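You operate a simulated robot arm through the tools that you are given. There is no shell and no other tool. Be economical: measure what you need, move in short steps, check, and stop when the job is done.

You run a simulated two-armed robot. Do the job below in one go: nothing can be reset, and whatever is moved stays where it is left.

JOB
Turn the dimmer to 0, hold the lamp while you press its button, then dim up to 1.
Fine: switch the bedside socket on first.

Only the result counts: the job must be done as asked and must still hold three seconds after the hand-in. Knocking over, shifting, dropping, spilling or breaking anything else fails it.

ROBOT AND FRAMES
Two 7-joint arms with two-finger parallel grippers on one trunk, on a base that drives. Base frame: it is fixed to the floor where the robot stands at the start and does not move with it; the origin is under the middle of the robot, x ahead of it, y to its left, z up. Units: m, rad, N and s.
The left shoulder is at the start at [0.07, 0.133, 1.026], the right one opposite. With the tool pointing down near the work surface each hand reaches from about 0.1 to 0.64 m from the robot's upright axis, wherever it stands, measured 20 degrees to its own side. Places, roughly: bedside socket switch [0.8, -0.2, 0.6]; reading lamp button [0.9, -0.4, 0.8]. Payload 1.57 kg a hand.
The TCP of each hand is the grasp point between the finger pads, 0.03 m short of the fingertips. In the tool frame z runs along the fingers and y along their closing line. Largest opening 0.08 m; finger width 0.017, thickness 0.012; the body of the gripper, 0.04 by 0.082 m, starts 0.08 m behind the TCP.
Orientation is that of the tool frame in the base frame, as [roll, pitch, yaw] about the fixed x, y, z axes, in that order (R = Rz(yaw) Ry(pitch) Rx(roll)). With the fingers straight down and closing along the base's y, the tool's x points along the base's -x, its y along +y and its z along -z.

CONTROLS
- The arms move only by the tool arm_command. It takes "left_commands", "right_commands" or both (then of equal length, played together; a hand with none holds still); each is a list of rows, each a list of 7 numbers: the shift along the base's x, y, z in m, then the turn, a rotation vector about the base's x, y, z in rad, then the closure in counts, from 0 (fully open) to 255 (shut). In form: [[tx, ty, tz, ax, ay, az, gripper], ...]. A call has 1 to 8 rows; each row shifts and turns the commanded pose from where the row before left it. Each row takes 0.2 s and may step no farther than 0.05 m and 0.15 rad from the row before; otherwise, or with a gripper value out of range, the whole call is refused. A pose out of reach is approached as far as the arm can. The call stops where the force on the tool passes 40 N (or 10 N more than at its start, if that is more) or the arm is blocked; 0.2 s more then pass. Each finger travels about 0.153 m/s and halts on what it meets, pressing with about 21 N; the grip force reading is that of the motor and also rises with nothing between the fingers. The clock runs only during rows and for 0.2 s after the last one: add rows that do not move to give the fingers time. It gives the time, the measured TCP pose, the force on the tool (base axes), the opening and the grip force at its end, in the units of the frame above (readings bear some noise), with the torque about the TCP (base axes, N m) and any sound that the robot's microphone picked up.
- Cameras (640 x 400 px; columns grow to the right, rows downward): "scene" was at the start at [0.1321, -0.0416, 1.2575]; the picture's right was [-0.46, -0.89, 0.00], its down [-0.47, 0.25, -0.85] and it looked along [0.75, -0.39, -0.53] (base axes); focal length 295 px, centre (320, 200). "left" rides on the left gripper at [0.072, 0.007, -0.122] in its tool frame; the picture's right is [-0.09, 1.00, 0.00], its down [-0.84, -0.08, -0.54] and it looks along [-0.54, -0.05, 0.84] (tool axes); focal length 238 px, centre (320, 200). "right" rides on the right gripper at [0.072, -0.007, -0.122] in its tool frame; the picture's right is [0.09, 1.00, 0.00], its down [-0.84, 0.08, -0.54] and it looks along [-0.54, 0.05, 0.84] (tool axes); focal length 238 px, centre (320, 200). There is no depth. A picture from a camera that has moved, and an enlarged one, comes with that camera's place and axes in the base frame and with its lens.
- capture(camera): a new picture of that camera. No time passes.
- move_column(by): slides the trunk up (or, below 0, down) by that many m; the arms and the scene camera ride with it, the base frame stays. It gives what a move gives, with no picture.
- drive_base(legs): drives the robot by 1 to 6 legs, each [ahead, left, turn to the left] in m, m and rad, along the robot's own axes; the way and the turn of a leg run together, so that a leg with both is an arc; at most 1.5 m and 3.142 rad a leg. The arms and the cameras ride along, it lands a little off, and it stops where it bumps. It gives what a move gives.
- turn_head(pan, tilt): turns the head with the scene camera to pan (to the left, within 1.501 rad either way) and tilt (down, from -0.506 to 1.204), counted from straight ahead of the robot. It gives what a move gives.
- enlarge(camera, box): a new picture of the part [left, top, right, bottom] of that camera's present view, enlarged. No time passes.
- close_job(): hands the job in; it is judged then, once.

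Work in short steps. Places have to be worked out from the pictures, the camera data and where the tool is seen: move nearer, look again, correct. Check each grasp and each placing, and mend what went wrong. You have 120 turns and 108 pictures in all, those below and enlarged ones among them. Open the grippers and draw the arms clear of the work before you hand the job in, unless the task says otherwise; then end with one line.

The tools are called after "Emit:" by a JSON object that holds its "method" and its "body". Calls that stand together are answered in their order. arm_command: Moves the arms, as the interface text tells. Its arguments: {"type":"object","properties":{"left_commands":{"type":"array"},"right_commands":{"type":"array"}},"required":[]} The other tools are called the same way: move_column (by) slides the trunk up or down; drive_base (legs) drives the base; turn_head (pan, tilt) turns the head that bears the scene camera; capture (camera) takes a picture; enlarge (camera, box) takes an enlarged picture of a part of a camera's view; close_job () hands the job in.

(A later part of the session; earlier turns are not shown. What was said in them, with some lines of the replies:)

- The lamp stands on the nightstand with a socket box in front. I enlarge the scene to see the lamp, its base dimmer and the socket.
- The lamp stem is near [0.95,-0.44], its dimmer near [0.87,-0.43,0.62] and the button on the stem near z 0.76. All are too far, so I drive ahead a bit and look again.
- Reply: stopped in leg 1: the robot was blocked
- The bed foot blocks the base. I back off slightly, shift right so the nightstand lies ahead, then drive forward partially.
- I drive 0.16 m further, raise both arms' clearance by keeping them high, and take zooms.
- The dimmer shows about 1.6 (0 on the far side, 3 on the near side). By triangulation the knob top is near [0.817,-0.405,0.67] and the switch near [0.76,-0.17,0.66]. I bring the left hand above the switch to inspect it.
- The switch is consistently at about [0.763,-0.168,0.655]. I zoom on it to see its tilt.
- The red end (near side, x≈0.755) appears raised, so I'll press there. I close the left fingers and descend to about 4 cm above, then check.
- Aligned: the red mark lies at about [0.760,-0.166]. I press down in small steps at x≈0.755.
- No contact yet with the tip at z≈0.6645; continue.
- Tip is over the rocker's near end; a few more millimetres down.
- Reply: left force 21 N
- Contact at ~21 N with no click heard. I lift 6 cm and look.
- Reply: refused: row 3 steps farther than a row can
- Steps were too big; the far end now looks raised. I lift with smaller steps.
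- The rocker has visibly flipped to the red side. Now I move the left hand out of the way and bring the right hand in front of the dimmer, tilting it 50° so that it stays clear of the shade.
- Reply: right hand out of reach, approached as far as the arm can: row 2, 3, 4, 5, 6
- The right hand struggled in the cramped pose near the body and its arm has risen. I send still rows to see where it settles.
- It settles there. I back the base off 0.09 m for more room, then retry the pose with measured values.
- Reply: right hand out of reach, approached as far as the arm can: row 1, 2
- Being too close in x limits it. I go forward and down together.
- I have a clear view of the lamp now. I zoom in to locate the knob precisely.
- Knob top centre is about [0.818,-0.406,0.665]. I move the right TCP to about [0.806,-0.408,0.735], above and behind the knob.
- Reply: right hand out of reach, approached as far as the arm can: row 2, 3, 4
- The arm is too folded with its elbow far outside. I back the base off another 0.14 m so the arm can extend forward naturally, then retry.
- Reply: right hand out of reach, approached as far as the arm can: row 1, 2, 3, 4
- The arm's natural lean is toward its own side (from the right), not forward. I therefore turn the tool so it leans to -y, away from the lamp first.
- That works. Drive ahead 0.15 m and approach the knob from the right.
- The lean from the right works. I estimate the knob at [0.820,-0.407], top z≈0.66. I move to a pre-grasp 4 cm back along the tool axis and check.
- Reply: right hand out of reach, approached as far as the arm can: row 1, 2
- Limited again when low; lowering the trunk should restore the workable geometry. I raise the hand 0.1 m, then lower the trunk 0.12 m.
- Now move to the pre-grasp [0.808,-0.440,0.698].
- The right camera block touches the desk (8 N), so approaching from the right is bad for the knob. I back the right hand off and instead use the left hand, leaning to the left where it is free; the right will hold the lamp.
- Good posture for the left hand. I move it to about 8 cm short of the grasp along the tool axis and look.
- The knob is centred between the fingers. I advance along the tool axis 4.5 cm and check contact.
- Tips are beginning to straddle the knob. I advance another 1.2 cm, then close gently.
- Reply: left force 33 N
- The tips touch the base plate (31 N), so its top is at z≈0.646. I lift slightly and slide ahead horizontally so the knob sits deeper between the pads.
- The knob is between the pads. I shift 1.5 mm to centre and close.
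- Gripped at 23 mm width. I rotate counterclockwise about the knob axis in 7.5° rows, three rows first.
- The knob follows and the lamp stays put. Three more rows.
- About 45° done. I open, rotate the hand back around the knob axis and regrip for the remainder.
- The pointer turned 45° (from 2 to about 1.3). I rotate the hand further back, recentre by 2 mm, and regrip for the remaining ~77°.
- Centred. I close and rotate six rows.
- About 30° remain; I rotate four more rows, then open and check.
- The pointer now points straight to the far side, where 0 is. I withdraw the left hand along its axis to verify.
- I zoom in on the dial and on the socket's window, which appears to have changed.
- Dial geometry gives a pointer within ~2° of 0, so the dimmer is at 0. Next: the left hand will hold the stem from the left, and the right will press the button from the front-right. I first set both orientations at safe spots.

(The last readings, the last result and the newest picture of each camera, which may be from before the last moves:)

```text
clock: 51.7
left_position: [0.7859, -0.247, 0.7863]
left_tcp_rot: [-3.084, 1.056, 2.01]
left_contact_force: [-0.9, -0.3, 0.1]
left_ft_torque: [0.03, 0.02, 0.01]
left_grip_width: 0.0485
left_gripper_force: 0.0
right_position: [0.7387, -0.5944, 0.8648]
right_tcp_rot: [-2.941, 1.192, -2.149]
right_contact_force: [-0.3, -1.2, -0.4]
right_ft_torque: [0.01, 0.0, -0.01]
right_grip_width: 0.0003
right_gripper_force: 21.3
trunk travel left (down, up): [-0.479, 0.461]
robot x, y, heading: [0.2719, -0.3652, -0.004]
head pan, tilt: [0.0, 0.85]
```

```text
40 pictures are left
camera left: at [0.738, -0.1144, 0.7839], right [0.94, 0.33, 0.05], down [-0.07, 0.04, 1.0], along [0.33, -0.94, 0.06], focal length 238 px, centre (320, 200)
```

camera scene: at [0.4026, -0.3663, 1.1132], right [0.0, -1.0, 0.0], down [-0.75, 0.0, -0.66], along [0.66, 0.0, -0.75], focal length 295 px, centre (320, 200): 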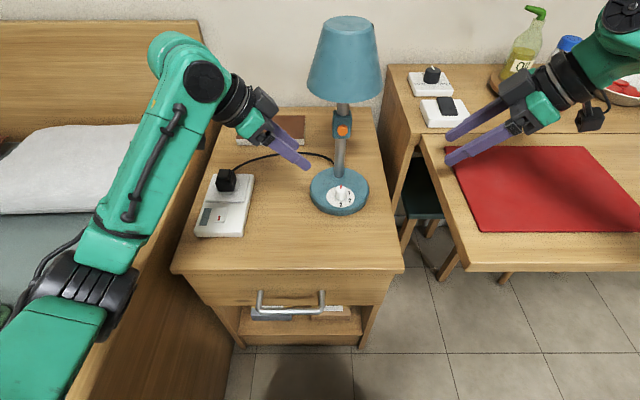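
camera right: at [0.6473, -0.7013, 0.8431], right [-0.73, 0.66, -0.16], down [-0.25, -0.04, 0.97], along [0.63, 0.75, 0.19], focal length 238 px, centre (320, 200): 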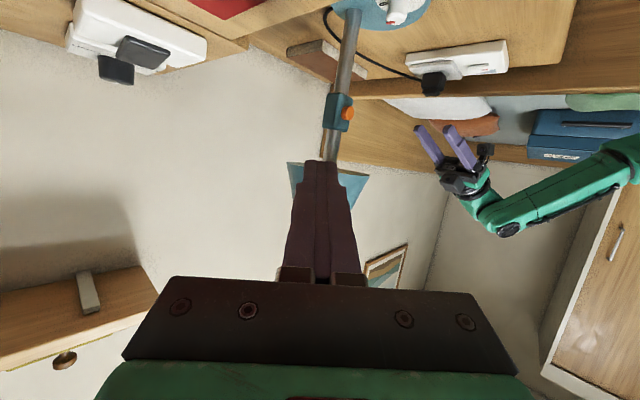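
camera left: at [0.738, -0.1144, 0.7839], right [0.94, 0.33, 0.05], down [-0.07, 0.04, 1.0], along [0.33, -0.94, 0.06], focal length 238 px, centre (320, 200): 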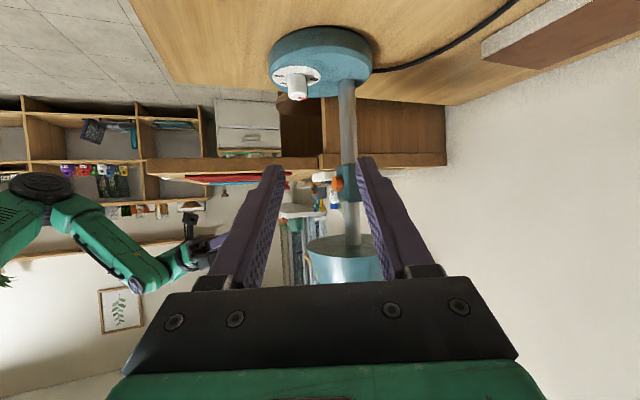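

Both poses are reachable. I move the left hand to 7 cm short of the stem at z≈0.712 and check alignment.

Emit:
{"method": "arm_command", "body": {"left_commands": [[0.02, -0.025, -0.0185, 0, 0, 0, 60], [0.02, -0.025, -0.0185, 0, 0, 0, 60], [0.02, -0.025, -0.0185, 0, 0, 0, 60], [0.02, -0.023, -0.0185, 0, 0, 0, 60], [0, 0, 0, 0, 0, 0, 60]]}}

Emit:
{"method": "capture", "body": {"camera": "left"}}

Emit:
{"method": "capture", "body": {"camera": "scene"}}

```text
clock: 52.9
left_position: [0.8647, -0.3452, 0.7111]
left_tcp_rot: [-3.085, 1.055, 2.008]
left_contact_force: [-0.5, -0.1, -0.2]
left_ft_torque: [0.03, -0.01, -0.02]
left_grip_width: 0.0613
left_gripper_force: 0.0
right_position: [0.7387, -0.5944, 0.8647]
right_tcp_rot: [-2.945, 1.188, -2.155]
right_contact_force: [0.6, -0.8, -0.7]
right_ft_torque: [-0.03, 0.01, -0.05]
right_grip_width: 0.0
right_gripper_force: 21.4
trunk travel left (down, up): [-0.479, 0.461]
robot x, y, heading: [0.277, -0.3673, 0.002]
head pan, tilt: [0.0, 0.85]
```

```text
39 pictures are left
camera left: at [0.8172, -0.2125, 0.7101], right [0.94, 0.33, 0.05], down [-0.07, 0.04, 1.0], along [0.33, -0.94, 0.06], focal length 238 px, centre (320, 200)
```

left: 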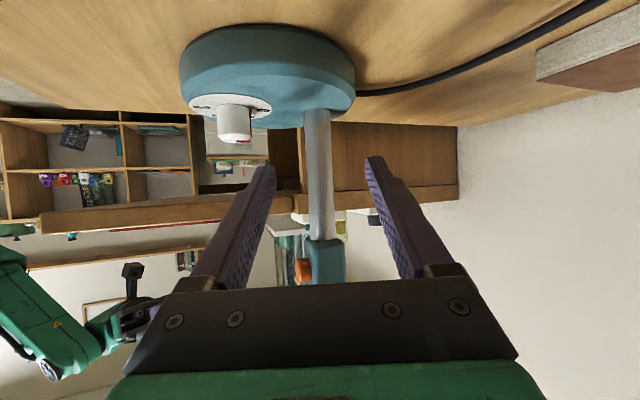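

```text
38 pictures are left
camera scene: at [0.4022, -0.3664, 1.1133], right [0.0, -1.0, 0.0], down [-0.75, 0.0, -0.66], along [0.66, 0.0, -0.75], focal length 295 px, centre (320, 200)
```

scene: 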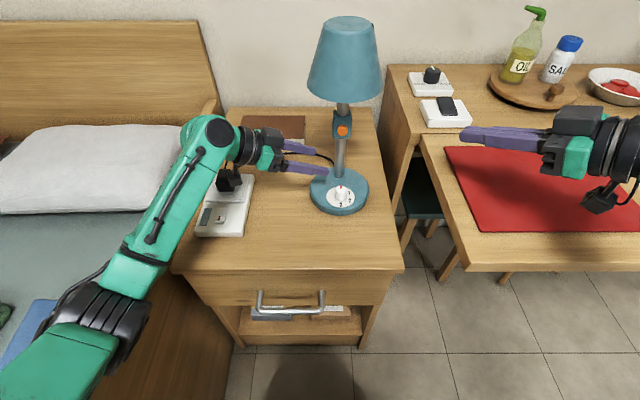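

The stem is centred between the fingers and about 6.5 cm ahead. I advance horizontally.

Emit:
{"method": "arm_command", "body": {"left_commands": [[0.007, -0.0205, 0, 0, 0, 0, 60], [0.007, -0.0205, 0, 0, 0, 0, 60], [0.006, -0.02, 0, 0, 0, 0, 60], [0, 0, 0, 0, 0, 0, 60]]}}

Emit:
{"method": "capture", "body": {"camera": "left"}}

Emit:
{"method": "enlarge", "body": {"camera": "scene", "box": [270, 110, 400, 220]}}

```text
clock: 53.9
left_position: [0.8851, -0.4064, 0.7109]
left_tcp_rot: [-3.082, 1.055, 2.01]
left_contact_force: [-0.5, -1.4, -0.8]
left_ft_torque: [0.03, 0.02, -0.03]
left_grip_width: 0.061
left_gripper_force: 0.0
right_position: [0.7388, -0.5944, 0.8647]
right_tcp_rot: [-2.944, 1.189, -2.154]
right_contact_force: [-0.8, -0.7, 0.3]
right_ft_torque: [-0.02, 0.0, -0.06]
right_grip_width: 0.0
right_gripper_force: 21.4
trunk travel left (down, up): [-0.479, 0.461]
robot x, y, heading: [0.2746, -0.3655, -0.002]
head pan, tilt: [0.0, 0.85]
```

```text
37 pictures are left
camera left: at [0.8373, -0.2736, 0.7085], right [0.94, 0.33, 0.05], down [-0.07, 0.04, 1.0], along [0.33, -0.94, 0.06], focal length 238 px, centre (320, 200)
```

left: 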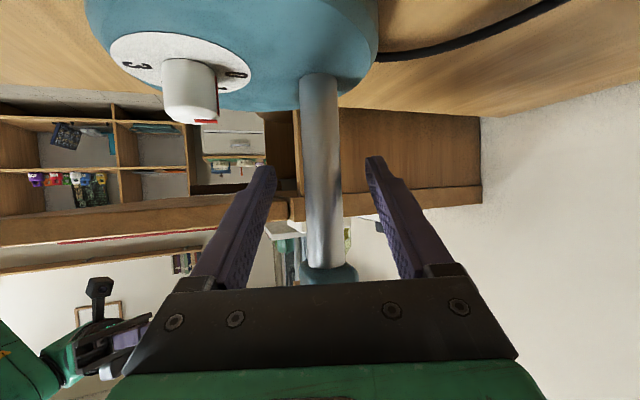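

```text
3.64 times, centred on (335, 165) of scene
camera zoom: at [0.4024, -0.3664, 1.1133], right [0.0, -1.0, 0.0], down [-0.75, 0.0, -0.66], along [0.66, 0.0, -0.75], focal length 1072 px, centre (266, 327)
```

zoom: 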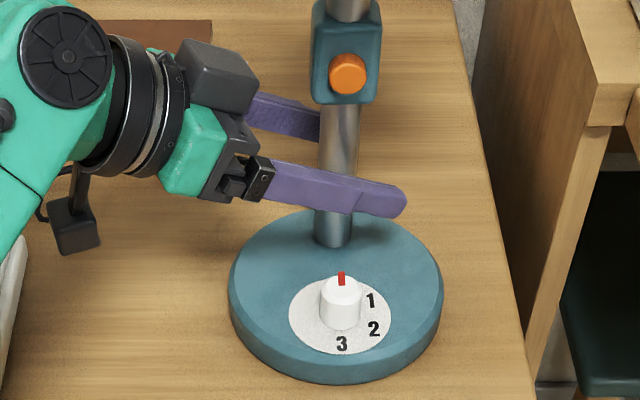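

Well centred; close on the stem.

Emit:
{"method": "arm_command", "body": {"left_commands": [[0, 0, 0, 0, 0, 0, 150], [0, 0, 0, 0, 0, 0, 175], [0, 0, 0, 0, 0, 0, 255], [0, 0, 0, 0, 0, 0, 255]]}}

Emit:
{"method": "enlarge", "body": {"camera": "scene", "box": [270, 110, 400, 220]}}

Emit:
{"method": "capture", "body": {"camera": "right"}}

```text
clock: 54.9
left_position: [0.8865, -0.4071, 0.7108]
left_tcp_rot: [-3.081, 1.054, 2.008]
left_contact_force: [1.3, 0.1, 0.6]
left_ft_torque: [0.18, -0.38, 0.04]
left_grip_width: 0.0224
left_gripper_force: 20.7
right_position: [0.7382, -0.5949, 0.8644]
right_tcp_rot: [-2.946, 1.187, -2.156]
right_contact_force: [-0.3, 1.0, 0.6]
right_ft_torque: [-0.02, 0.04, 0.0]
right_grip_width: 0.0
right_gripper_force: 21.4
trunk travel left (down, up): [-0.479, 0.461]
robot x, y, heading: [0.2725, -0.3661, 0.003]
head pan, tilt: [0.0, 0.85]
```

```text
3.64 times, centred on (335, 165) of scene
camera zoom: at [0.4026, -0.3667, 1.1133], right [0.0, -1.0, 0.0], down [-0.75, 0.0, -0.66], along [0.66, 0.0, -0.75], focal length 1072 px, centre (266, 327)
```

zoom: 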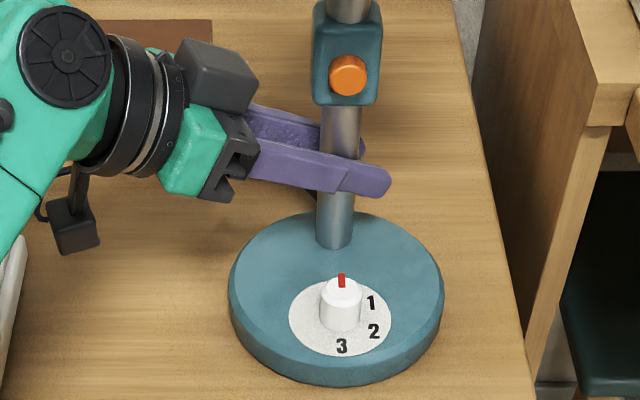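

```text
34 pictures are left
camera right: at [0.6472, -0.7012, 0.843], right [-0.73, 0.66, -0.16], down [-0.24, -0.04, 0.97], along [0.63, 0.75, 0.19], focal length 238 px, centre (320, 200)
```

right: 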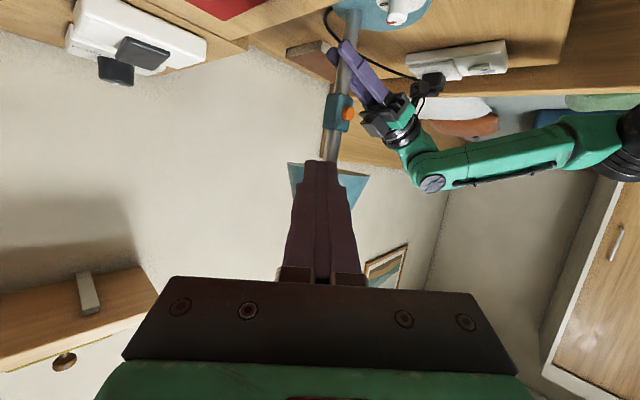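

The stem is held (22 mm). The button centre triangulates to [0.864,-0.408,0.783]. I bring the closed right fingertips to about 3 cm in front of it.

Emit:
{"method": "arm_command", "body": {"right_commands": [[0.012, 0.035, -0.012, 0, 0, 0, 255], [0.012, 0.035, -0.015, 0, 0, 0, 255], [0.012, 0.035, -0.015, 0, 0, 0, 255], [0.012, 0.035, -0.015, 0, 0, 0, 255], [0.012, 0.035, -0.015, 0, 0, 0, 255], [0, 0, 0, 0, 0, 0, 255]], "left_commands": [[0, 0, 0, 0, 0, 0, 255], [0, 0, 0, 0, 0, 0, 255], [0, 0, 0, 0, 0, 0, 255], [0, 0, 0, 0, 0, 0, 255], [0, 0, 0, 0, 0, 0, 255], [0, 0, 0, 0, 0, 0, 255]]}}

Emit:
{"method": "enlarge", "body": {"camera": "scene", "box": [270, 80, 400, 190]}}

Emit:
{"method": "capture", "body": {"camera": "right"}}

```text
clock: 56.3
left_position: [0.8847, -0.4065, 0.7113]
left_tcp_rot: [-3.082, 1.055, 2.01]
left_contact_force: [2.3, 0.2, 1.8]
left_ft_torque: [0.11, -0.39, -0.05]
left_grip_width: 0.0227
left_gripper_force: 20.6
right_position: [0.7961, -0.419, 0.7968]
right_tcp_rot: [-2.945, 1.189, -2.154]
right_contact_force: [0.0, -1.4, 0.2]
right_ft_torque: [-0.01, -0.01, -0.01]
right_grip_width: 0.0002
right_gripper_force: 20.8
trunk travel left (down, up): [-0.479, 0.461]
robot x, y, heading: [0.273, -0.3669, 0.006]
head pan, tilt: [0.0, 0.85]
```

```text
3.64 times, centred on (335, 135) of scene
camera zoom: at [0.4023, -0.3667, 1.1133], right [0.0, -1.0, 0.0], down [-0.75, 0.0, -0.66], along [0.66, 0.0, -0.75], focal length 1072 px, centre (266, 436)
```

zoom: 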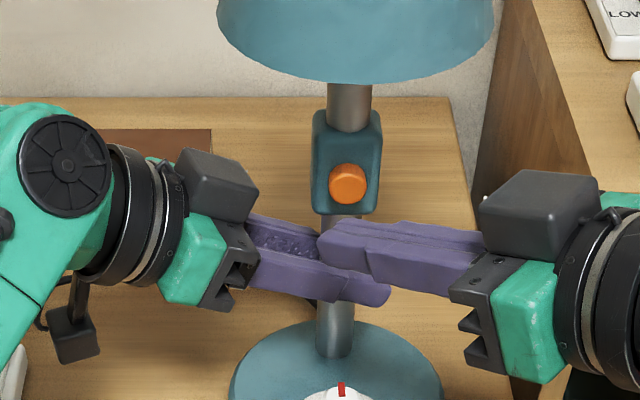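

```text
32 pictures are left
camera right: at [0.7052, -0.525, 0.774], right [-0.73, 0.66, -0.16], down [-0.24, -0.04, 0.97], along [0.63, 0.75, 0.19], focal length 238 px, centre (320, 200)
```

right: 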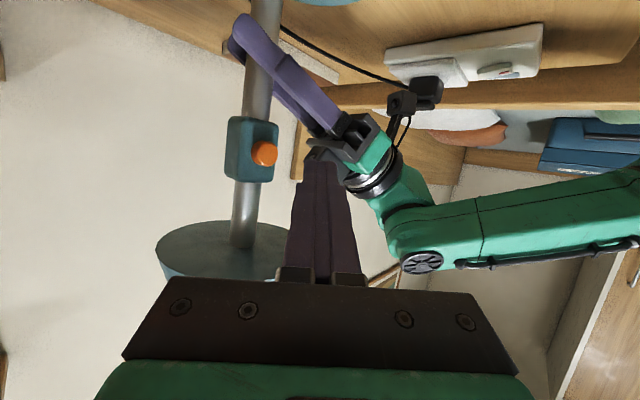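

Fingertip corner is aligned in y and z with the button and ~4 cm before it. I advance along +x in small steps while the left hand holds.

Emit:
{"method": "arm_command", "body": {"right_commands": [[0.015, 0, -0.002, 0, 0, 0, 255], [0.015, 0, -0.001, 0, 0, 0, 255], [0, 0, 0, 0, 0, 0, 255]], "left_commands": [[0, 0, 0, 0, 0, 0, 255], [0, 0, 0, 0, 0, 0, 255], [0, 0, 0, 0, 0, 0, 255]]}}

Emit:
{"method": "enlarge", "body": {"camera": "scene", "box": [300, 100, 380, 160]}}

Emit:
{"method": "enlarge", "body": {"camera": "right", "box": [200, 80, 380, 240]}}

```text
clock: 57.1
left_position: [0.8851, -0.407, 0.7107]
left_tcp_rot: [-3.081, 1.057, 2.009]
left_contact_force: [0.5, 0.6, 1.6]
left_ft_torque: [0.18, -0.41, -0.04]
left_grip_width: 0.0226
left_gripper_force: 21.2
right_position: [0.8278, -0.4179, 0.7933]
right_tcp_rot: [-2.945, 1.19, -2.152]
right_contact_force: [0.3, -0.1, 0.2]
right_ft_torque: [0.05, 0.01, 0.02]
right_grip_width: 0.0
right_gripper_force: 20.8
trunk travel left (down, up): [-0.479, 0.461]
robot x, y, heading: [0.2723, -0.3636, -0.003]
head pan, tilt: [0.0, 0.85]
```

```text
6.67 times, centred on (340, 130) of scene
camera zoom: at [0.4022, -0.3666, 1.1133], right [0.0, -1.0, 0.0], down [-0.75, 0.0, -0.66], along [0.66, 0.0, -0.75], focal length 1964 px, centre (187, 667)
```

zoom: 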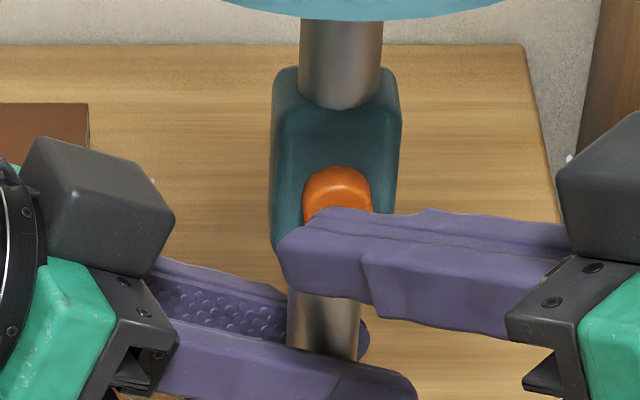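

```text
2.50 times, centred on (290, 160) of right
camera zoom: at [0.7364, -0.5252, 0.7703], right [-0.73, 0.66, -0.16], down [-0.24, -0.04, 0.97], along [0.63, 0.75, 0.19], focal length 596 px, centre (395, 300)
```

zoom: 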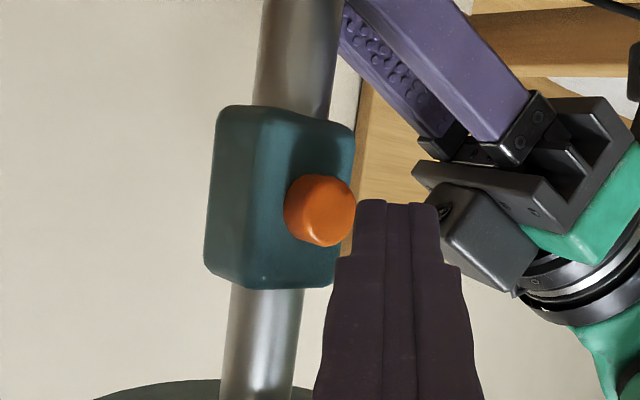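

Aligned with the button face. I push on in +x with 4 mm rows.

Emit:
{"method": "arm_command", "body": {"right_commands": [[0.005, -0.001, 0, 0, 0, 0, 255], [0.004, 0, 0, 0, 0, 0, 255], [0.004, 0, 0, 0, 0, 0, 255]], "left_commands": [[0, 0, 0, 0, 0, 0, 255], [0, 0, 0, 0, 0, 0, 255], [0, 0, 0, 0, 0, 0, 255]]}}

Emit:
{"method": "enlarge", "body": {"camera": "right", "box": [200, 80, 380, 240]}}

```text
clock: 57.9
left_position: [0.8859, -0.4075, 0.7116]
left_tcp_rot: [-3.084, 1.057, 2.009]
left_contact_force: [8.6, 0.4, 2.0]
left_ft_torque: [0.25, -0.21, -0.03]
left_grip_width: 0.0227
left_gripper_force: 21.4
right_position: [0.8403, -0.4205, 0.792]
right_tcp_rot: [-2.945, 1.191, -2.155]
right_contact_force: [-5.7, 1.5, 0.5]
right_ft_torque: [0.01, -0.02, 0.1]
right_grip_width: 0.0
right_gripper_force: 21.1
trunk travel left (down, up): [-0.479, 0.461]
robot x, y, heading: [0.2717, -0.366, 0.0]
head pan, tilt: [0.0, 0.85]
heard: click
```

```text
2.50 times, centred on (290, 160) of right
camera zoom: at [0.7492, -0.5264, 0.7699], right [-0.73, 0.66, -0.16], down [-0.24, -0.04, 0.97], along [0.63, 0.75, 0.19], focal length 596 px, centre (395, 300)
```

zoom: 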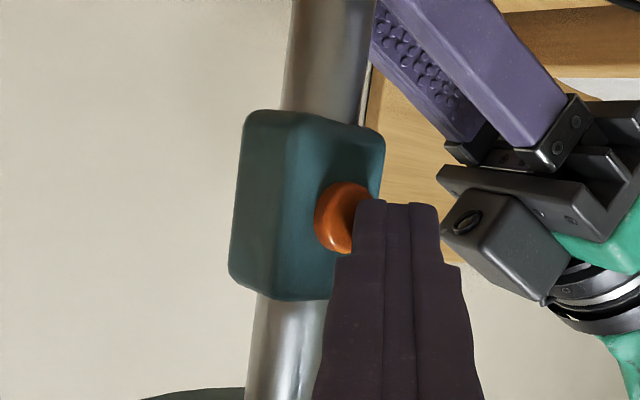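

A click was heard: the button is pressed while held. I withdraw the right hand straight back.

Emit:
{"method": "arm_command", "body": {"right_commands": [[-0.03, 0, 0, 0, 0, 0, 255], [-0.03, -0.01, 0.005, 0, 0, 0, 255], [-0.01, -0.04, 0.012, 0, 0, 0, 255], [-0.01, -0.04, 0.012, 0, 0, 0, 255], [0, -0.04, 0.012, 0, 0, 0, 255], [0, -0.04, 0.015, 0, 0, 0, 255]], "left_commands": [[0, 0, 0, 0, 0, 0, 255], [0, 0, 0, 0, 0, 0, 255], [0, 0, 0, 0, 0, 0, 255], [0, 0, 0, 0, 0, 0, 255], [0, 0, 0, 0, 0, 0, 255], [0, 0, 0, 0, 0, 0, 255]]}}

Emit:
{"method": "capture", "body": {"camera": "scene"}}

```text
clock: 59.3
left_position: [0.8834, -0.4077, 0.7116]
left_tcp_rot: [-3.081, 1.055, 2.01]
left_contact_force: [-1.2, 0.7, 2.4]
left_ft_torque: [0.16, -0.12, 0.02]
left_grip_width: 0.0228
left_gripper_force: 20.6
right_position: [0.7612, -0.5933, 0.8476]
right_tcp_rot: [-2.947, 1.19, -2.154]
right_contact_force: [0.1, 0.6, 0.1]
right_ft_torque: [-0.02, 0.0, -0.01]
right_grip_width: 0.0001
right_gripper_force: 20.6
trunk travel left (down, up): [-0.479, 0.461]
robot x, y, heading: [0.2703, -0.3701, 0.0]
head pan, tilt: [0.0, 0.85]
```

```text
28 pictures are left
camera scene: at [0.4016, -0.3667, 1.1134], right [0.0, -1.0, 0.0], down [-0.75, 0.0, -0.66], along [0.66, 0.0, -0.75], focal length 295 px, centre (320, 200)
```

scene: 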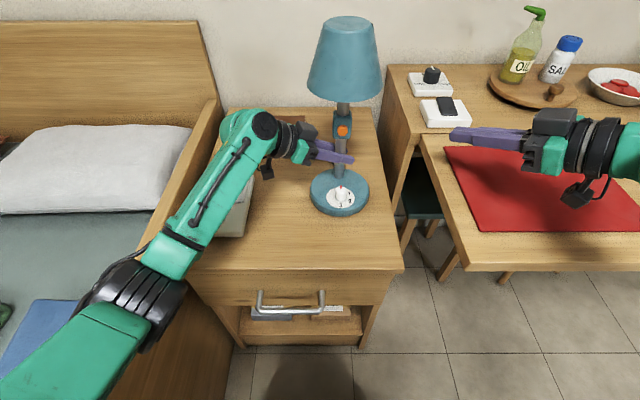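

Button pressed; now I release the stem, back off along the approach path and re-tilt the left hand for the dimmer.

Emit:
{"method": "arm_command", "body": {"left_commands": [[0, 0, 0, 0, 0, 0, 60], [0, 0, 0, 0, 0, 0, 60], [-0.007, 0.0205, 0, 0, 0, 0, 60], [-0.007, 0.0205, 0, 0, 0, 0, 60], [-0.006, 0.02, 0, 0, 0, 0, 60], [-0.02, 0.01, 0.025, 0, 0, 0, 100], [-0.02, 0.01, 0.025, 0, 0, 0, 100], [-0.015, 0.01, 0.025, 0, 0, 0, 100]]}}

Emit:
{"method": "arm_command", "body": {"left_commands": [[0, 0, 0, 0.127, 0.046, 0, 100], [0, 0, 0, 0.127, 0.046, 0, 100], [0, 0, 0, 0.127, 0.046, 0, 100], [0, 0, 0, 0, 0, 0, 100]]}}

Emit:
{"method": "enlarge", "body": {"camera": "left", "box": [220, 40, 420, 200]}}

Emit:
{"method": "enlarge", "body": {"camera": "scene", "box": [265, 135, 385, 225]}}

```text
clock: 61.1
left_position: [0.8111, -0.3156, 0.7862]
left_tcp_rot: [-3.082, 1.053, 2.008]
left_contact_force: [-0.7, 0.8, -0.6]
left_ft_torque: [-0.01, 0.0, 0.03]
left_grip_width: 0.0486
left_gripper_force: 0.0
right_position: [0.7618, -0.592, 0.8463]
right_tcp_rot: [-2.945, 1.187, -2.153]
right_contact_force: [-0.3, 0.1, 1.1]
right_ft_torque: [0.0, 0.01, -0.01]
right_grip_width: 0.0
right_gripper_force: 21.5
trunk travel left (down, up): [-0.479, 0.461]
robot x, y, heading: [0.2711, -0.3683, -0.001]
head pan, tilt: [0.0, 0.85]
```

```text
clock: 62.1
left_position: [0.81, -0.3157, 0.7851]
left_tcp_rot: [-3.126, 0.648, 1.976]
left_contact_force: [-0.4, 0.1, 0.1]
left_ft_torque: [-0.01, 0.02, 0.0]
left_grip_width: 0.0484
left_gripper_force: 0.0
right_position: [0.7623, -0.5925, 0.8471]
right_tcp_rot: [-2.945, 1.189, -2.156]
right_contact_force: [-0.1, 0.5, -0.6]
right_ft_torque: [0.0, 0.01, 0.01]
right_grip_width: 0.0
right_gripper_force: 21.0
trunk travel left (down, up): [-0.479, 0.461]
robot x, y, heading: [0.2718, -0.3695, -0.001]
head pan, tilt: [0.0, 0.85]
```

```text
2.50 times, centred on (320, 120) of left
camera zoom: at [0.7659, -0.1929, 0.8406], right [0.95, 0.32, 0.04], down [0.07, -0.34, 0.94], along [0.31, -0.89, -0.34], focal length 596 px, centre (320, 400)
```

zoom: 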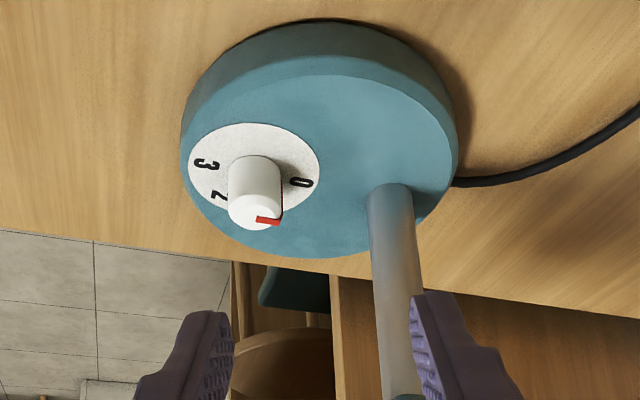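

```text
4.44 times, centred on (325, 180) of scene
camera zoom: at [0.4025, -0.3664, 1.1133], right [0.0, -1.0, 0.0], down [-0.75, 0.0, -0.66], along [0.66, 0.0, -0.75], focal length 1310 px, centre (298, 289)
```

zoom: 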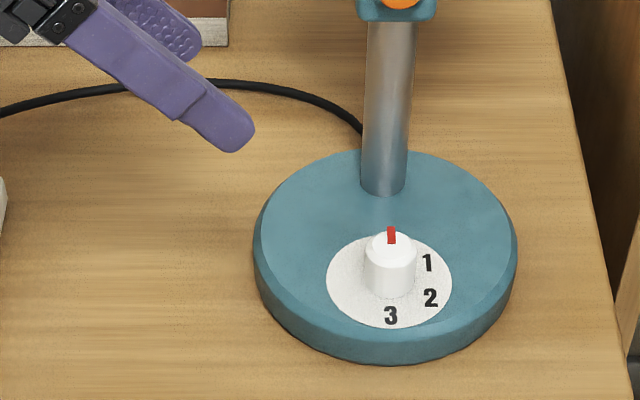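

The lamp stayed put (within ~2 mm) and the dial still reads 0. I go back toward the knob and stop just short to check.

Emit:
{"method": "arm_command", "body": {"left_commands": [[0, -0.022, -0.02, 0, 0, 0.1, 100], [0.001, -0.024, -0.031, 0, 0, 0, 100], [0.001, -0.024, -0.032, 0, 0, 0, 100], [0, 0, 0, 0, 0, 0, 100]]}}

Emit:
{"method": "enlarge", "body": {"camera": "left", "box": [220, 80, 440, 240]}}

```text
clock: 63.1
left_position: [0.8123, -0.389, 0.7011]
left_tcp_rot: [-3.126, 0.652, 2.076]
left_contact_force: [0.8, -0.4, -0.3]
left_ft_torque: [-0.01, 0.0, -0.02]
left_grip_width: 0.0485
left_gripper_force: 0.1
right_position: [0.7624, -0.592, 0.8475]
right_tcp_rot: [-2.945, 1.188, -2.156]
right_contact_force: [-0.2, 0.3, 0.4]
right_ft_torque: [-0.01, 0.03, -0.02]
right_grip_width: 0.0
right_gripper_force: 20.9
trunk travel left (down, up): [-0.479, 0.461]
robot x, y, heading: [0.2719, -0.3652, -0.004]
head pan, tilt: [0.0, 0.85]
```

```text
2.50 times, centred on (330, 160) of left
camera zoom: at [0.7553, -0.2701, 0.755], right [0.91, 0.41, 0.04], down [0.1, -0.33, 0.94], along [0.4, -0.85, -0.34], focal length 596 px, centre (295, 300)
```

zoom: 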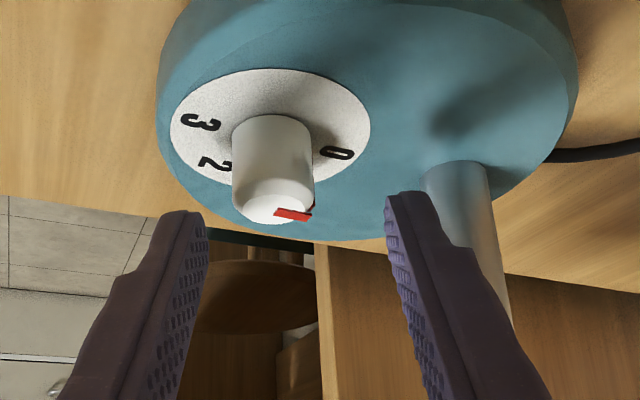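

The knob is ~5 mm left of centre between the fingers; I correct laterally and descend.

Emit:
{"method": "arm_command", "body": {"left_commands": [[-0.004, -0.003, -0.006, 0, 0, 0, 100], [0, -0.004, -0.009, 0, 0, 0, 100], [0, -0.003, -0.008, 0, 0, 0, 100], [0, 0, 0, 0, 0, 0, 100]]}}

Emit:
{"method": "enlarge", "body": {"camera": "left", "box": [220, 80, 440, 240]}}

Emit:
{"method": "enlarge", "body": {"camera": "scene", "box": [285, 150, 385, 225]}}

```text
clock: 64.1
left_position: [0.8077, -0.3967, 0.6783]
left_tcp_rot: [-3.125, 0.651, 2.075]
left_contact_force: [-0.2, -0.1, -0.8]
left_ft_torque: [-0.02, 0.04, 0.01]
left_grip_width: 0.0485
left_gripper_force: 0.0
right_position: [0.7621, -0.5926, 0.8472]
right_tcp_rot: [-2.946, 1.188, -2.156]
right_contact_force: [1.0, 0.4, -0.8]
right_ft_torque: [-0.01, 0.05, 0.01]
right_grip_width: 0.0
right_gripper_force: 21.0
trunk travel left (down, up): [-0.479, 0.461]
robot x, y, heading: [0.27, -0.3656, -0.0]
head pan, tilt: [0.0, 0.85]
```

```text
2.50 times, centred on (330, 160) of left
camera zoom: at [0.7514, -0.2783, 0.7329], right [0.91, 0.41, 0.04], down [0.1, -0.33, 0.94], along [0.4, -0.85, -0.34], focal length 596 px, centre (295, 300)
```

zoom: 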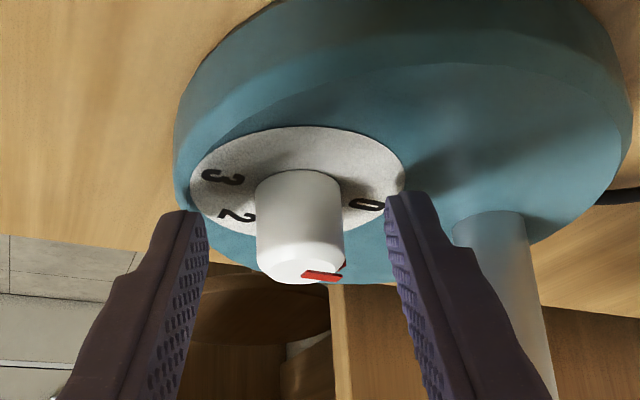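

```text
5.33 times, centred on (335, 188) of scene
camera zoom: at [0.4025, -0.3667, 1.1133], right [0.0, -1.0, 0.0], down [-0.75, 0.0, -0.66], along [0.66, 0.0, -0.75], focal length 1572 px, centre (240, 267)
```

zoom: 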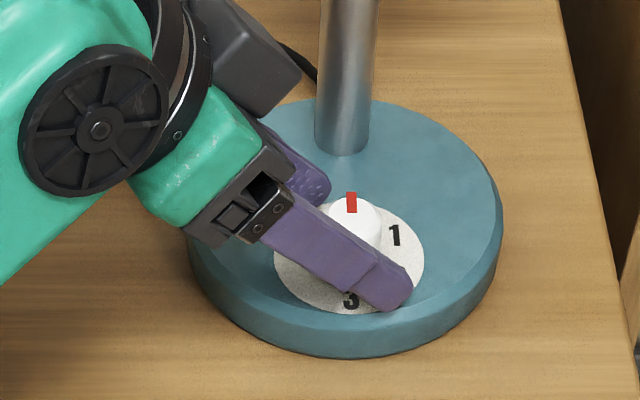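

Centred. With fingers open I rotate counterclockwise 37° around the knob, then close.

Emit:
{"method": "arm_command", "body": {"left_commands": [[-0.0015, -0.0009, 0, 0, 0, 0.13, 100], [-0.0014, -0.0011, 0, 0, 0, 0.13, 100], [-0.0012, -0.0012, 0, 0, 0, 0.13, 100], [-0.0011, -0.0014, 0, 0, 0, 0.13, 100], [-0.0009, -0.0015, 0, 0, 0, 0.13, 100], [0, 0, 0, 0, 0, 0, 100]]}}

Emit:
{"method": "enlarge", "body": {"camera": "left", "box": [220, 80, 440, 240]}}

```text
clock: 65.5
left_position: [0.7998, -0.4018, 0.6802]
left_tcp_rot: [-3.126, 0.65, 2.726]
left_contact_force: [0.4, 1.3, -0.4]
left_ft_torque: [0.01, -0.01, -0.04]
left_grip_width: 0.0483
left_gripper_force: 0.1
right_position: [0.7631, -0.5917, 0.8473]
right_tcp_rot: [-2.944, 1.189, -2.154]
right_contact_force: [0.2, 0.2, 0.1]
right_ft_torque: [-0.01, -0.01, -0.05]
right_grip_width: 0.0
right_gripper_force: 20.8
trunk travel left (down, up): [-0.479, 0.461]
robot x, y, heading: [0.2726, -0.3665, 0.002]
head pan, tilt: [0.0, 0.85]
```

```text
2.50 times, centred on (330, 160) of left
camera zoom: at [0.6841, -0.3418, 0.7341], right [0.48, 0.88, 0.04], down [0.28, -0.2, 0.94], along [0.83, -0.44, -0.34], focal length 596 px, centre (295, 300)
```

zoom: 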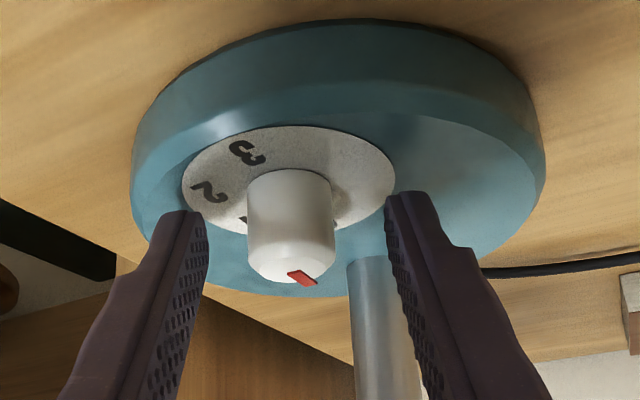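

Good. I close (small recentre) and turn clockwise five rows (37°).

Emit:
{"method": "arm_command", "body": {"left_commands": [[-0.0007, -0.0013, -0.001, 0, 0, 0, 170], [0, 0, 0, 0, 0, 0, 255], [0, 0, 0, 0, 0, 0, 255], [0.0009, 0.0015, 0, 0, 0, -0.13, 255], [0.0011, 0.0014, 0, 0, 0, -0.13, 255], [0.0012, 0.0012, 0, 0, 0, -0.13, 255], [0.0014, 0.0011, 0, 0, 0, -0.13, 255], [0.0015, 0.0009, 0, 0, 0, -0.13, 255]]}}

Emit:
{"method": "enlarge", "body": {"camera": "scene", "box": [285, 150, 385, 225]}}

```text
clock: 67.3
left_position: [0.807, -0.3975, 0.6791]
left_tcp_rot: [-3.125, 0.652, 2.073]
left_contact_force: [1.2, 0.9, 0.7]
left_ft_torque: [0.02, -0.21, 0.02]
left_grip_width: 0.023
left_gripper_force: 20.9
right_position: [0.7625, -0.5927, 0.8474]
right_tcp_rot: [-2.946, 1.191, -2.154]
right_contact_force: [0.5, 0.1, -0.3]
right_ft_torque: [0.02, -0.01, 0.0]
right_grip_width: 0.0001
right_gripper_force: 21.1
trunk travel left (down, up): [-0.479, 0.461]
robot x, y, heading: [0.2729, -0.3673, -0.007]
head pan, tilt: [0.0, 0.85]
```

```text
5.33 times, centred on (335, 188) of scene
camera zoom: at [0.4026, -0.3666, 1.1132], right [0.0, -1.0, 0.0], down [-0.75, 0.0, -0.66], along [0.66, 0.0, -0.75], focal length 1572 px, centre (240, 267)
```

zoom: 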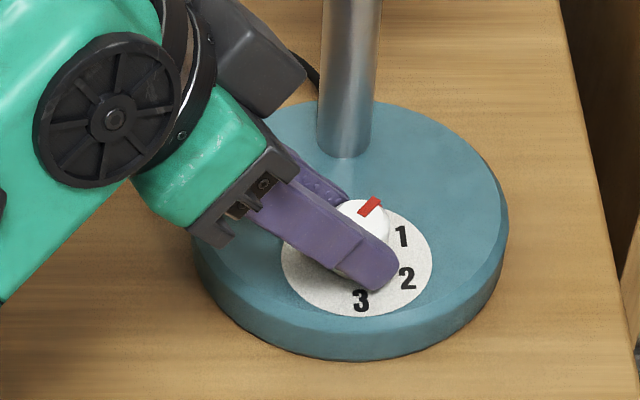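

Pointer at about 0.6. Three more rows to reach 1.

Emit:
{"method": "arm_command", "body": {"left_commands": [[0.0016, 0.0007, 0, 0, 0, -0.13, 255], [0.0017, 0.0005, 0, 0, 0, -0.13, 255], [0.0014, 0.0003, 0, 0, 0, -0.11, 255], [0, 0, 0, 0, 0, 0, 255]]}}

Emit:
{"method": "enlarge", "body": {"camera": "scene", "box": [315, 165, 365, 215]}}

Emit:
{"method": "capture", "body": {"camera": "scene"}}

```text
clock: 68.3
left_position: [0.8115, -0.3975, 0.6799]
left_tcp_rot: [-3.127, 0.651, 1.702]
left_contact_force: [2.2, -0.2, 0.9]
left_ft_torque: [-0.2, -0.22, 0.03]
left_grip_width: 0.0231
left_gripper_force: 21.2
right_position: [0.7629, -0.5923, 0.8462]
right_tcp_rot: [-2.947, 1.19, -2.152]
right_contact_force: [0.3, -0.7, 0.1]
right_ft_torque: [-0.01, 0.0, 0.05]
right_grip_width: 0.0001
right_gripper_force: 21.0
trunk travel left (down, up): [-0.479, 0.461]
robot x, y, heading: [0.2691, -0.369, 0.001]
head pan, tilt: [0.0, 0.85]
```

```text
8.00 times, centred on (340, 190) of scene
camera zoom: at [0.4025, -0.3667, 1.1133], right [0.0, -1.0, 0.0], down [-0.75, 0.0, -0.66], along [0.66, 0.0, -0.75], focal length 2357 px, centre (160, 280)
```

zoom: 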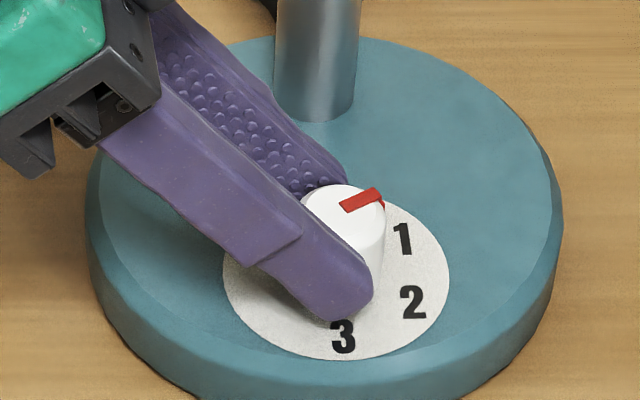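

```text
19 pictures are left
camera scene: at [0.4025, -0.3667, 1.1133], right [0.0, -1.0, 0.0], down [-0.75, 0.0, -0.66], along [0.66, 0.0, -0.75], focal length 295 px, centre (320, 200)
```

scene: 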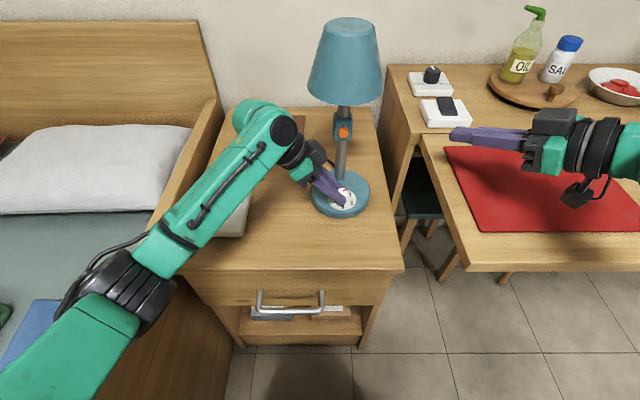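

Pointer is near 1. I release, withdraw and check the dial and whether the lamp is lit.

Emit:
{"method": "arm_command", "body": {"left_commands": [[0, 0, 0, 0, 0, 0, 100], [0, 0, 0, 0, 0, 0, 100], [0, 0.012, 0.024, 0, 0, 0, 100], [-0.001, 0.024, 0.032, 0, 0, 0, 100], [-0.001, 0.024, 0.032, 0, 0, 0, 100], [0, 0.02, 0.02, 0, 0, 0, 100]]}}

Emit:
{"method": "capture", "body": {"camera": "left"}}

Emit:
{"method": "enlarge", "body": {"camera": "scene", "box": [295, 0, 405, 220]}}

Emit:
{"method": "enlarge", "body": {"camera": "scene", "box": [315, 165, 365, 215]}}

```text
clock: 69.7
left_position: [0.8081, -0.3159, 0.7883]
left_tcp_rot: [-3.124, 0.652, 1.706]
left_contact_force: [0.4, 0.2, 0.0]
left_ft_torque: [-0.01, -0.01, 0.02]
left_grip_width: 0.0486
left_gripper_force: 0.1
right_position: [0.7621, -0.5925, 0.8467]
right_tcp_rot: [-2.945, 1.188, -2.156]
right_contact_force: [0.0, 0.3, -0.6]
right_ft_torque: [0.03, -0.01, 0.0]
right_grip_width: 0.0001
right_gripper_force: 21.1
trunk travel left (down, up): [-0.479, 0.461]
robot x, y, heading: [0.2704, -0.3682, 0.001]
head pan, tilt: [0.0, 0.85]
```

```text
18 pictures are left
camera left: at [0.7993, -0.1861, 0.8414], right [1.0, 0.05, 0.04], down [-0.02, -0.34, 0.94], along [0.06, -0.94, -0.34], focal length 238 px, centre (320, 200)
```

left: 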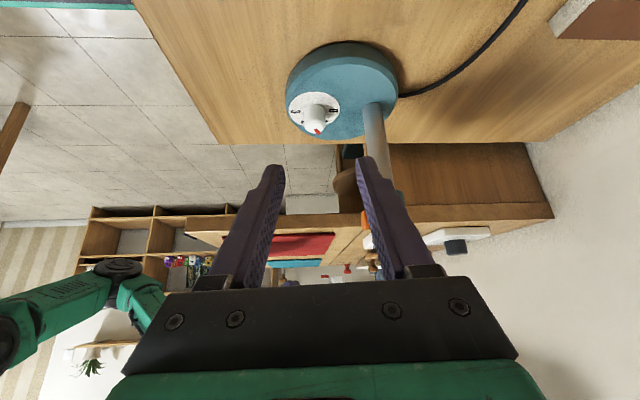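

```text
1.82 times, centred on (350, 110) of scene
camera zoom: at [0.4023, -0.3665, 1.1133], right [0.0, -1.0, 0.0], down [-0.75, 0.0, -0.66], along [0.66, 0.0, -0.75], focal length 536 px, centre (266, 364)
```

zoom: 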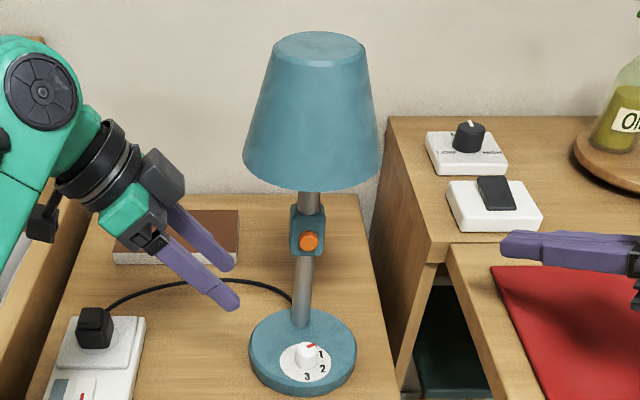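

```text
8.00 times, centred on (340, 190) of scene
camera zoom: at [0.4023, -0.3665, 1.1133], right [0.0, -1.0, 0.0], down [-0.75, 0.0, -0.66], along [0.66, 0.0, -0.75], focal length 2357 px, centre (160, 280)
```

zoom: 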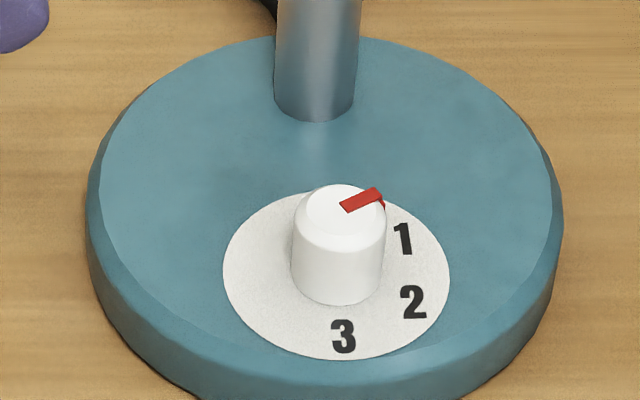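

The dial reads 1 (59° vs. mark at 58°). The lamp shows no obvious light, so I check the socket rocker and the shade more closely.

Emit:
{"method": "capture", "body": {"camera": "right"}}

Emit:
{"method": "enlarge", "body": {"camera": "scene", "box": [190, 180, 250, 240]}}

```text
15 pictures are left
camera right: at [0.671, -0.6989, 0.8255], right [-0.73, 0.66, -0.16], down [-0.24, -0.04, 0.97], along [0.63, 0.75, 0.19], focal length 238 px, centre (320, 200)
```

right: 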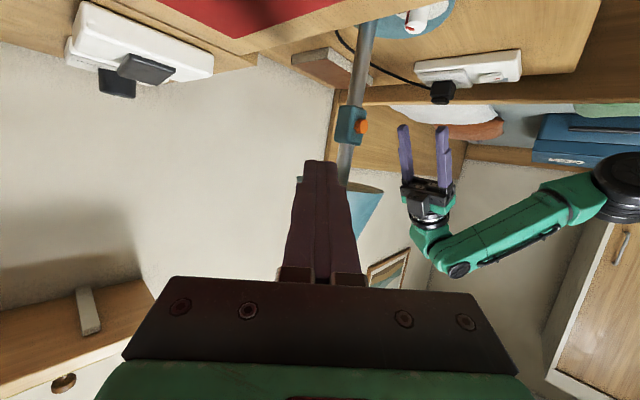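

```text
6.67 times, centred on (220, 210) of scene
camera zoom: at [0.4023, -0.3665, 1.1133], right [0.0, -1.0, 0.0], down [-0.75, 0.0, -0.66], along [0.66, 0.0, -0.75], focal length 1964 px, centre (987, 133)
```

zoom: 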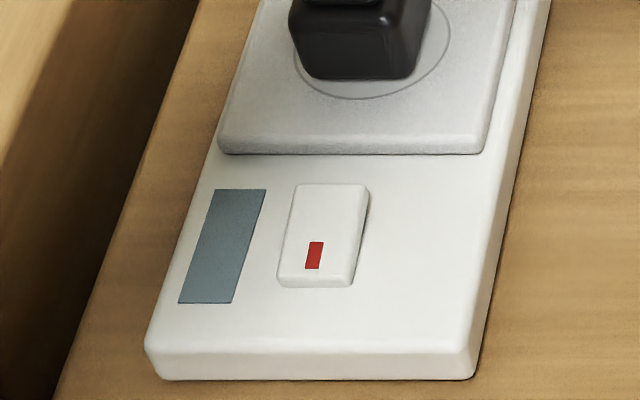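

The rocker is still flipped. To see whether the bulb is lit I bring the right camera below the shade's rim, keeping well clear of the button.

Emit:
{"method": "arm_command", "body": {"left_commands": [[-0.01, 0.03, 0.01, 0, 0, 0, 100], [-0.01, 0.03, 0.01, 0, 0, 0, 100], [0, 0.03, 0.01, 0, 0, 0, 100], [0, 0.01, 0, 0, 0, 0, 100]], "right_commands": [[0, 0.035, -0.012, 0, 0, 0, 255], [0, 0.035, -0.012, 0, 0, 0, 255], [0, 0.035, -0.012, 0, 0, 0, 255], [0, 0.035, -0.012, 0, 0, 0, 255]]}}

Emit:
{"method": "capture", "body": {"camera": "right"}}

```text
clock: 70.7
left_position: [0.7922, -0.2158, 0.8168]
left_tcp_rot: [-3.126, 0.651, 1.704]
left_contact_force: [0.0, 0.3, -0.2]
left_ft_torque: [-0.02, -0.01, 0.0]
left_grip_width: 0.0489
left_gripper_force: 0.1
right_position: [0.7618, -0.4495, 0.7991]
right_tcp_rot: [-2.947, 1.188, -2.158]
right_contact_force: [-0.1, -0.2, -0.5]
right_ft_torque: [-0.02, -0.03, 0.02]
right_grip_width: 0.0001
right_gripper_force: 21.4
trunk travel left (down, up): [-0.479, 0.461]
robot x, y, heading: [0.2702, -0.3696, -0.002]
head pan, tilt: [0.0, 0.85]
```

```text
13 pictures are left
camera right: at [0.6702, -0.5559, 0.7767], right [-0.73, 0.66, -0.16], down [-0.24, -0.04, 0.97], along [0.63, 0.75, 0.19], focal length 238 px, centre (320, 200)
```

right: 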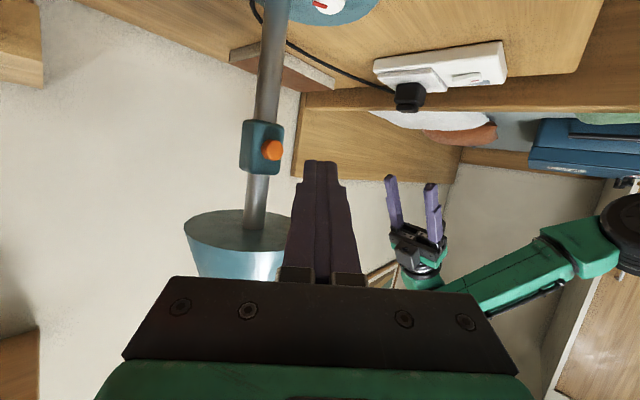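

The shade underside is a plain disc, giving no clue. From this low viewpoint the rocker's profile can be seen, so I zoom there.

Emit:
{"method": "enlarge", "body": {"camera": "right", "box": [430, 55, 510, 105]}}

Emit:
{"method": "enlarge", "body": {"camera": "right", "box": [220, 100, 310, 180]}}

```text
8.00 times, centred on (470, 80) of right
camera zoom: at [0.6702, -0.5559, 0.7767], right [-0.73, 0.66, -0.16], down [-0.24, -0.04, 0.97], along [0.63, 0.75, 0.19], focal length 1907 px, centre (-880, 1160)
```

zoom: 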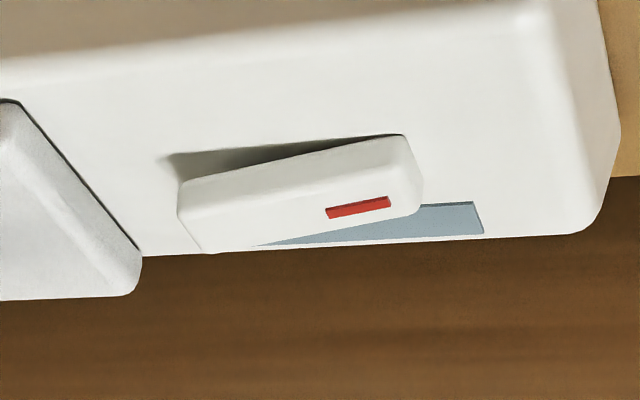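

```text
5.00 times, centred on (265, 140) of right
camera zoom: at [0.6702, -0.5559, 0.7767], right [-0.73, 0.66, -0.16], down [-0.24, -0.04, 0.97], along [0.63, 0.75, 0.19], focal length 1192 px, centre (595, 500)
```

zoom: 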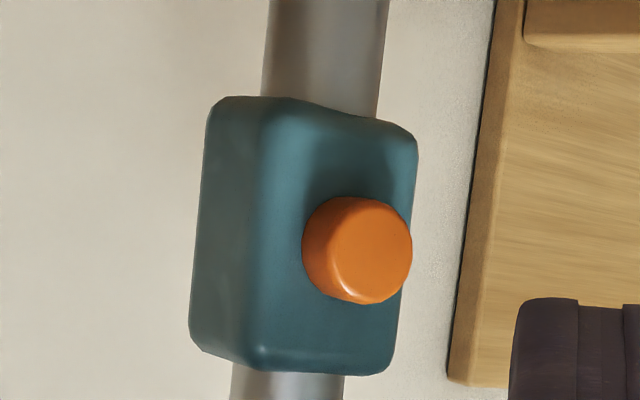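

The profile confirms the rocker is latched down on its red-marked side, and the button and dial are done. I open both grippers and draw the arms clear.

Emit:
{"method": "arm_command", "body": {"left_commands": [[-0.02, 0.02, 0.03, 0, 0, 0, 0], [-0.02, 0.02, 0.03, 0, 0, 0, 0], [-0.03, 0.02, 0.02, 0, 0, 0, 0], [-0.03, 0.01, 0.02, 0, 0, 0, 0], [0, 0, 0, 0, 0, 0, 0], [0, 0, 0, 0, 0, 0, 0]], "right_commands": [[0, -0.035, 0.012, 0, 0, 0, 255], [0, -0.035, 0.012, 0, 0, 0, 255], [0, -0.035, 0.015, 0, 0, 0, 200], [0, -0.035, 0.015, 0, 0, 0, 0], [0, 0, 0.02, 0, 0, 0, 0], [0, 0, 0.02, 0, 0, 0, 0]]}}

Emit:
{"method": "capture", "body": {"camera": "scene"}}

Emit:
{"method": "enlarge", "body": {"camera": "scene", "box": [190, 100, 400, 250]}}

```text
clock: 72.1
left_position: [0.6889, -0.1444, 0.9156]
left_tcp_rot: [-3.129, 0.652, 1.706]
left_contact_force: [0.8, 0.6, 0.1]
left_ft_torque: [0.0, 0.0, 0.03]
left_grip_width: 0.0798
left_gripper_force: 0.0
right_position: [0.7617, -0.5914, 0.8904]
right_tcp_rot: [-2.947, 1.189, -2.156]
right_contact_force: [-1.1, -0.6, -0.4]
right_ft_torque: [0.01, 0.01, 0.01]
right_grip_width: 0.08
right_gripper_force: 0.0
trunk travel left (down, up): [-0.479, 0.461]
robot x, y, heading: [0.2728, -0.3621, 0.002]
head pan, tilt: [0.0, 0.85]
```

```text
10 pictures are left
camera scene: at [0.4022, -0.3666, 1.1133], right [0.0, -1.0, 0.0], down [-0.75, 0.0, -0.66], along [0.66, 0.0, -0.75], focal length 295 px, centre (320, 200)
```

scene: 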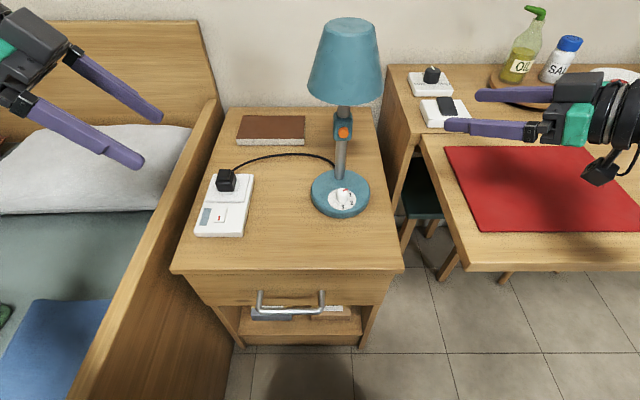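

```text
2.67 times, centred on (295, 175) of scene
camera zoom: at [0.4022, -0.3666, 1.1133], right [0.0, -1.0, 0.0], down [-0.75, 0.0, -0.66], along [0.66, 0.0, -0.75], focal length 786 px, centre (387, 267)
```

zoom: 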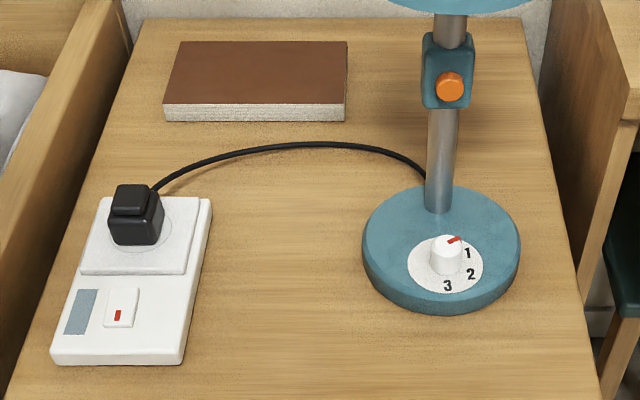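

Nothing else has moved, the dial reads 1, and both arms are clear, so I hand the job in.

Emit:
{"method": "close_job", "body": {}}

```text
The job is handed in.
```

I switched the bedside socket, turned the dimmer to 0, pressed the button (a click was heard) while the left hand held the lamp by its stem, then dimmed up to 1. I never saw the lamp light, so I took the socket's red-marked side as "on" without a way to confirm it.
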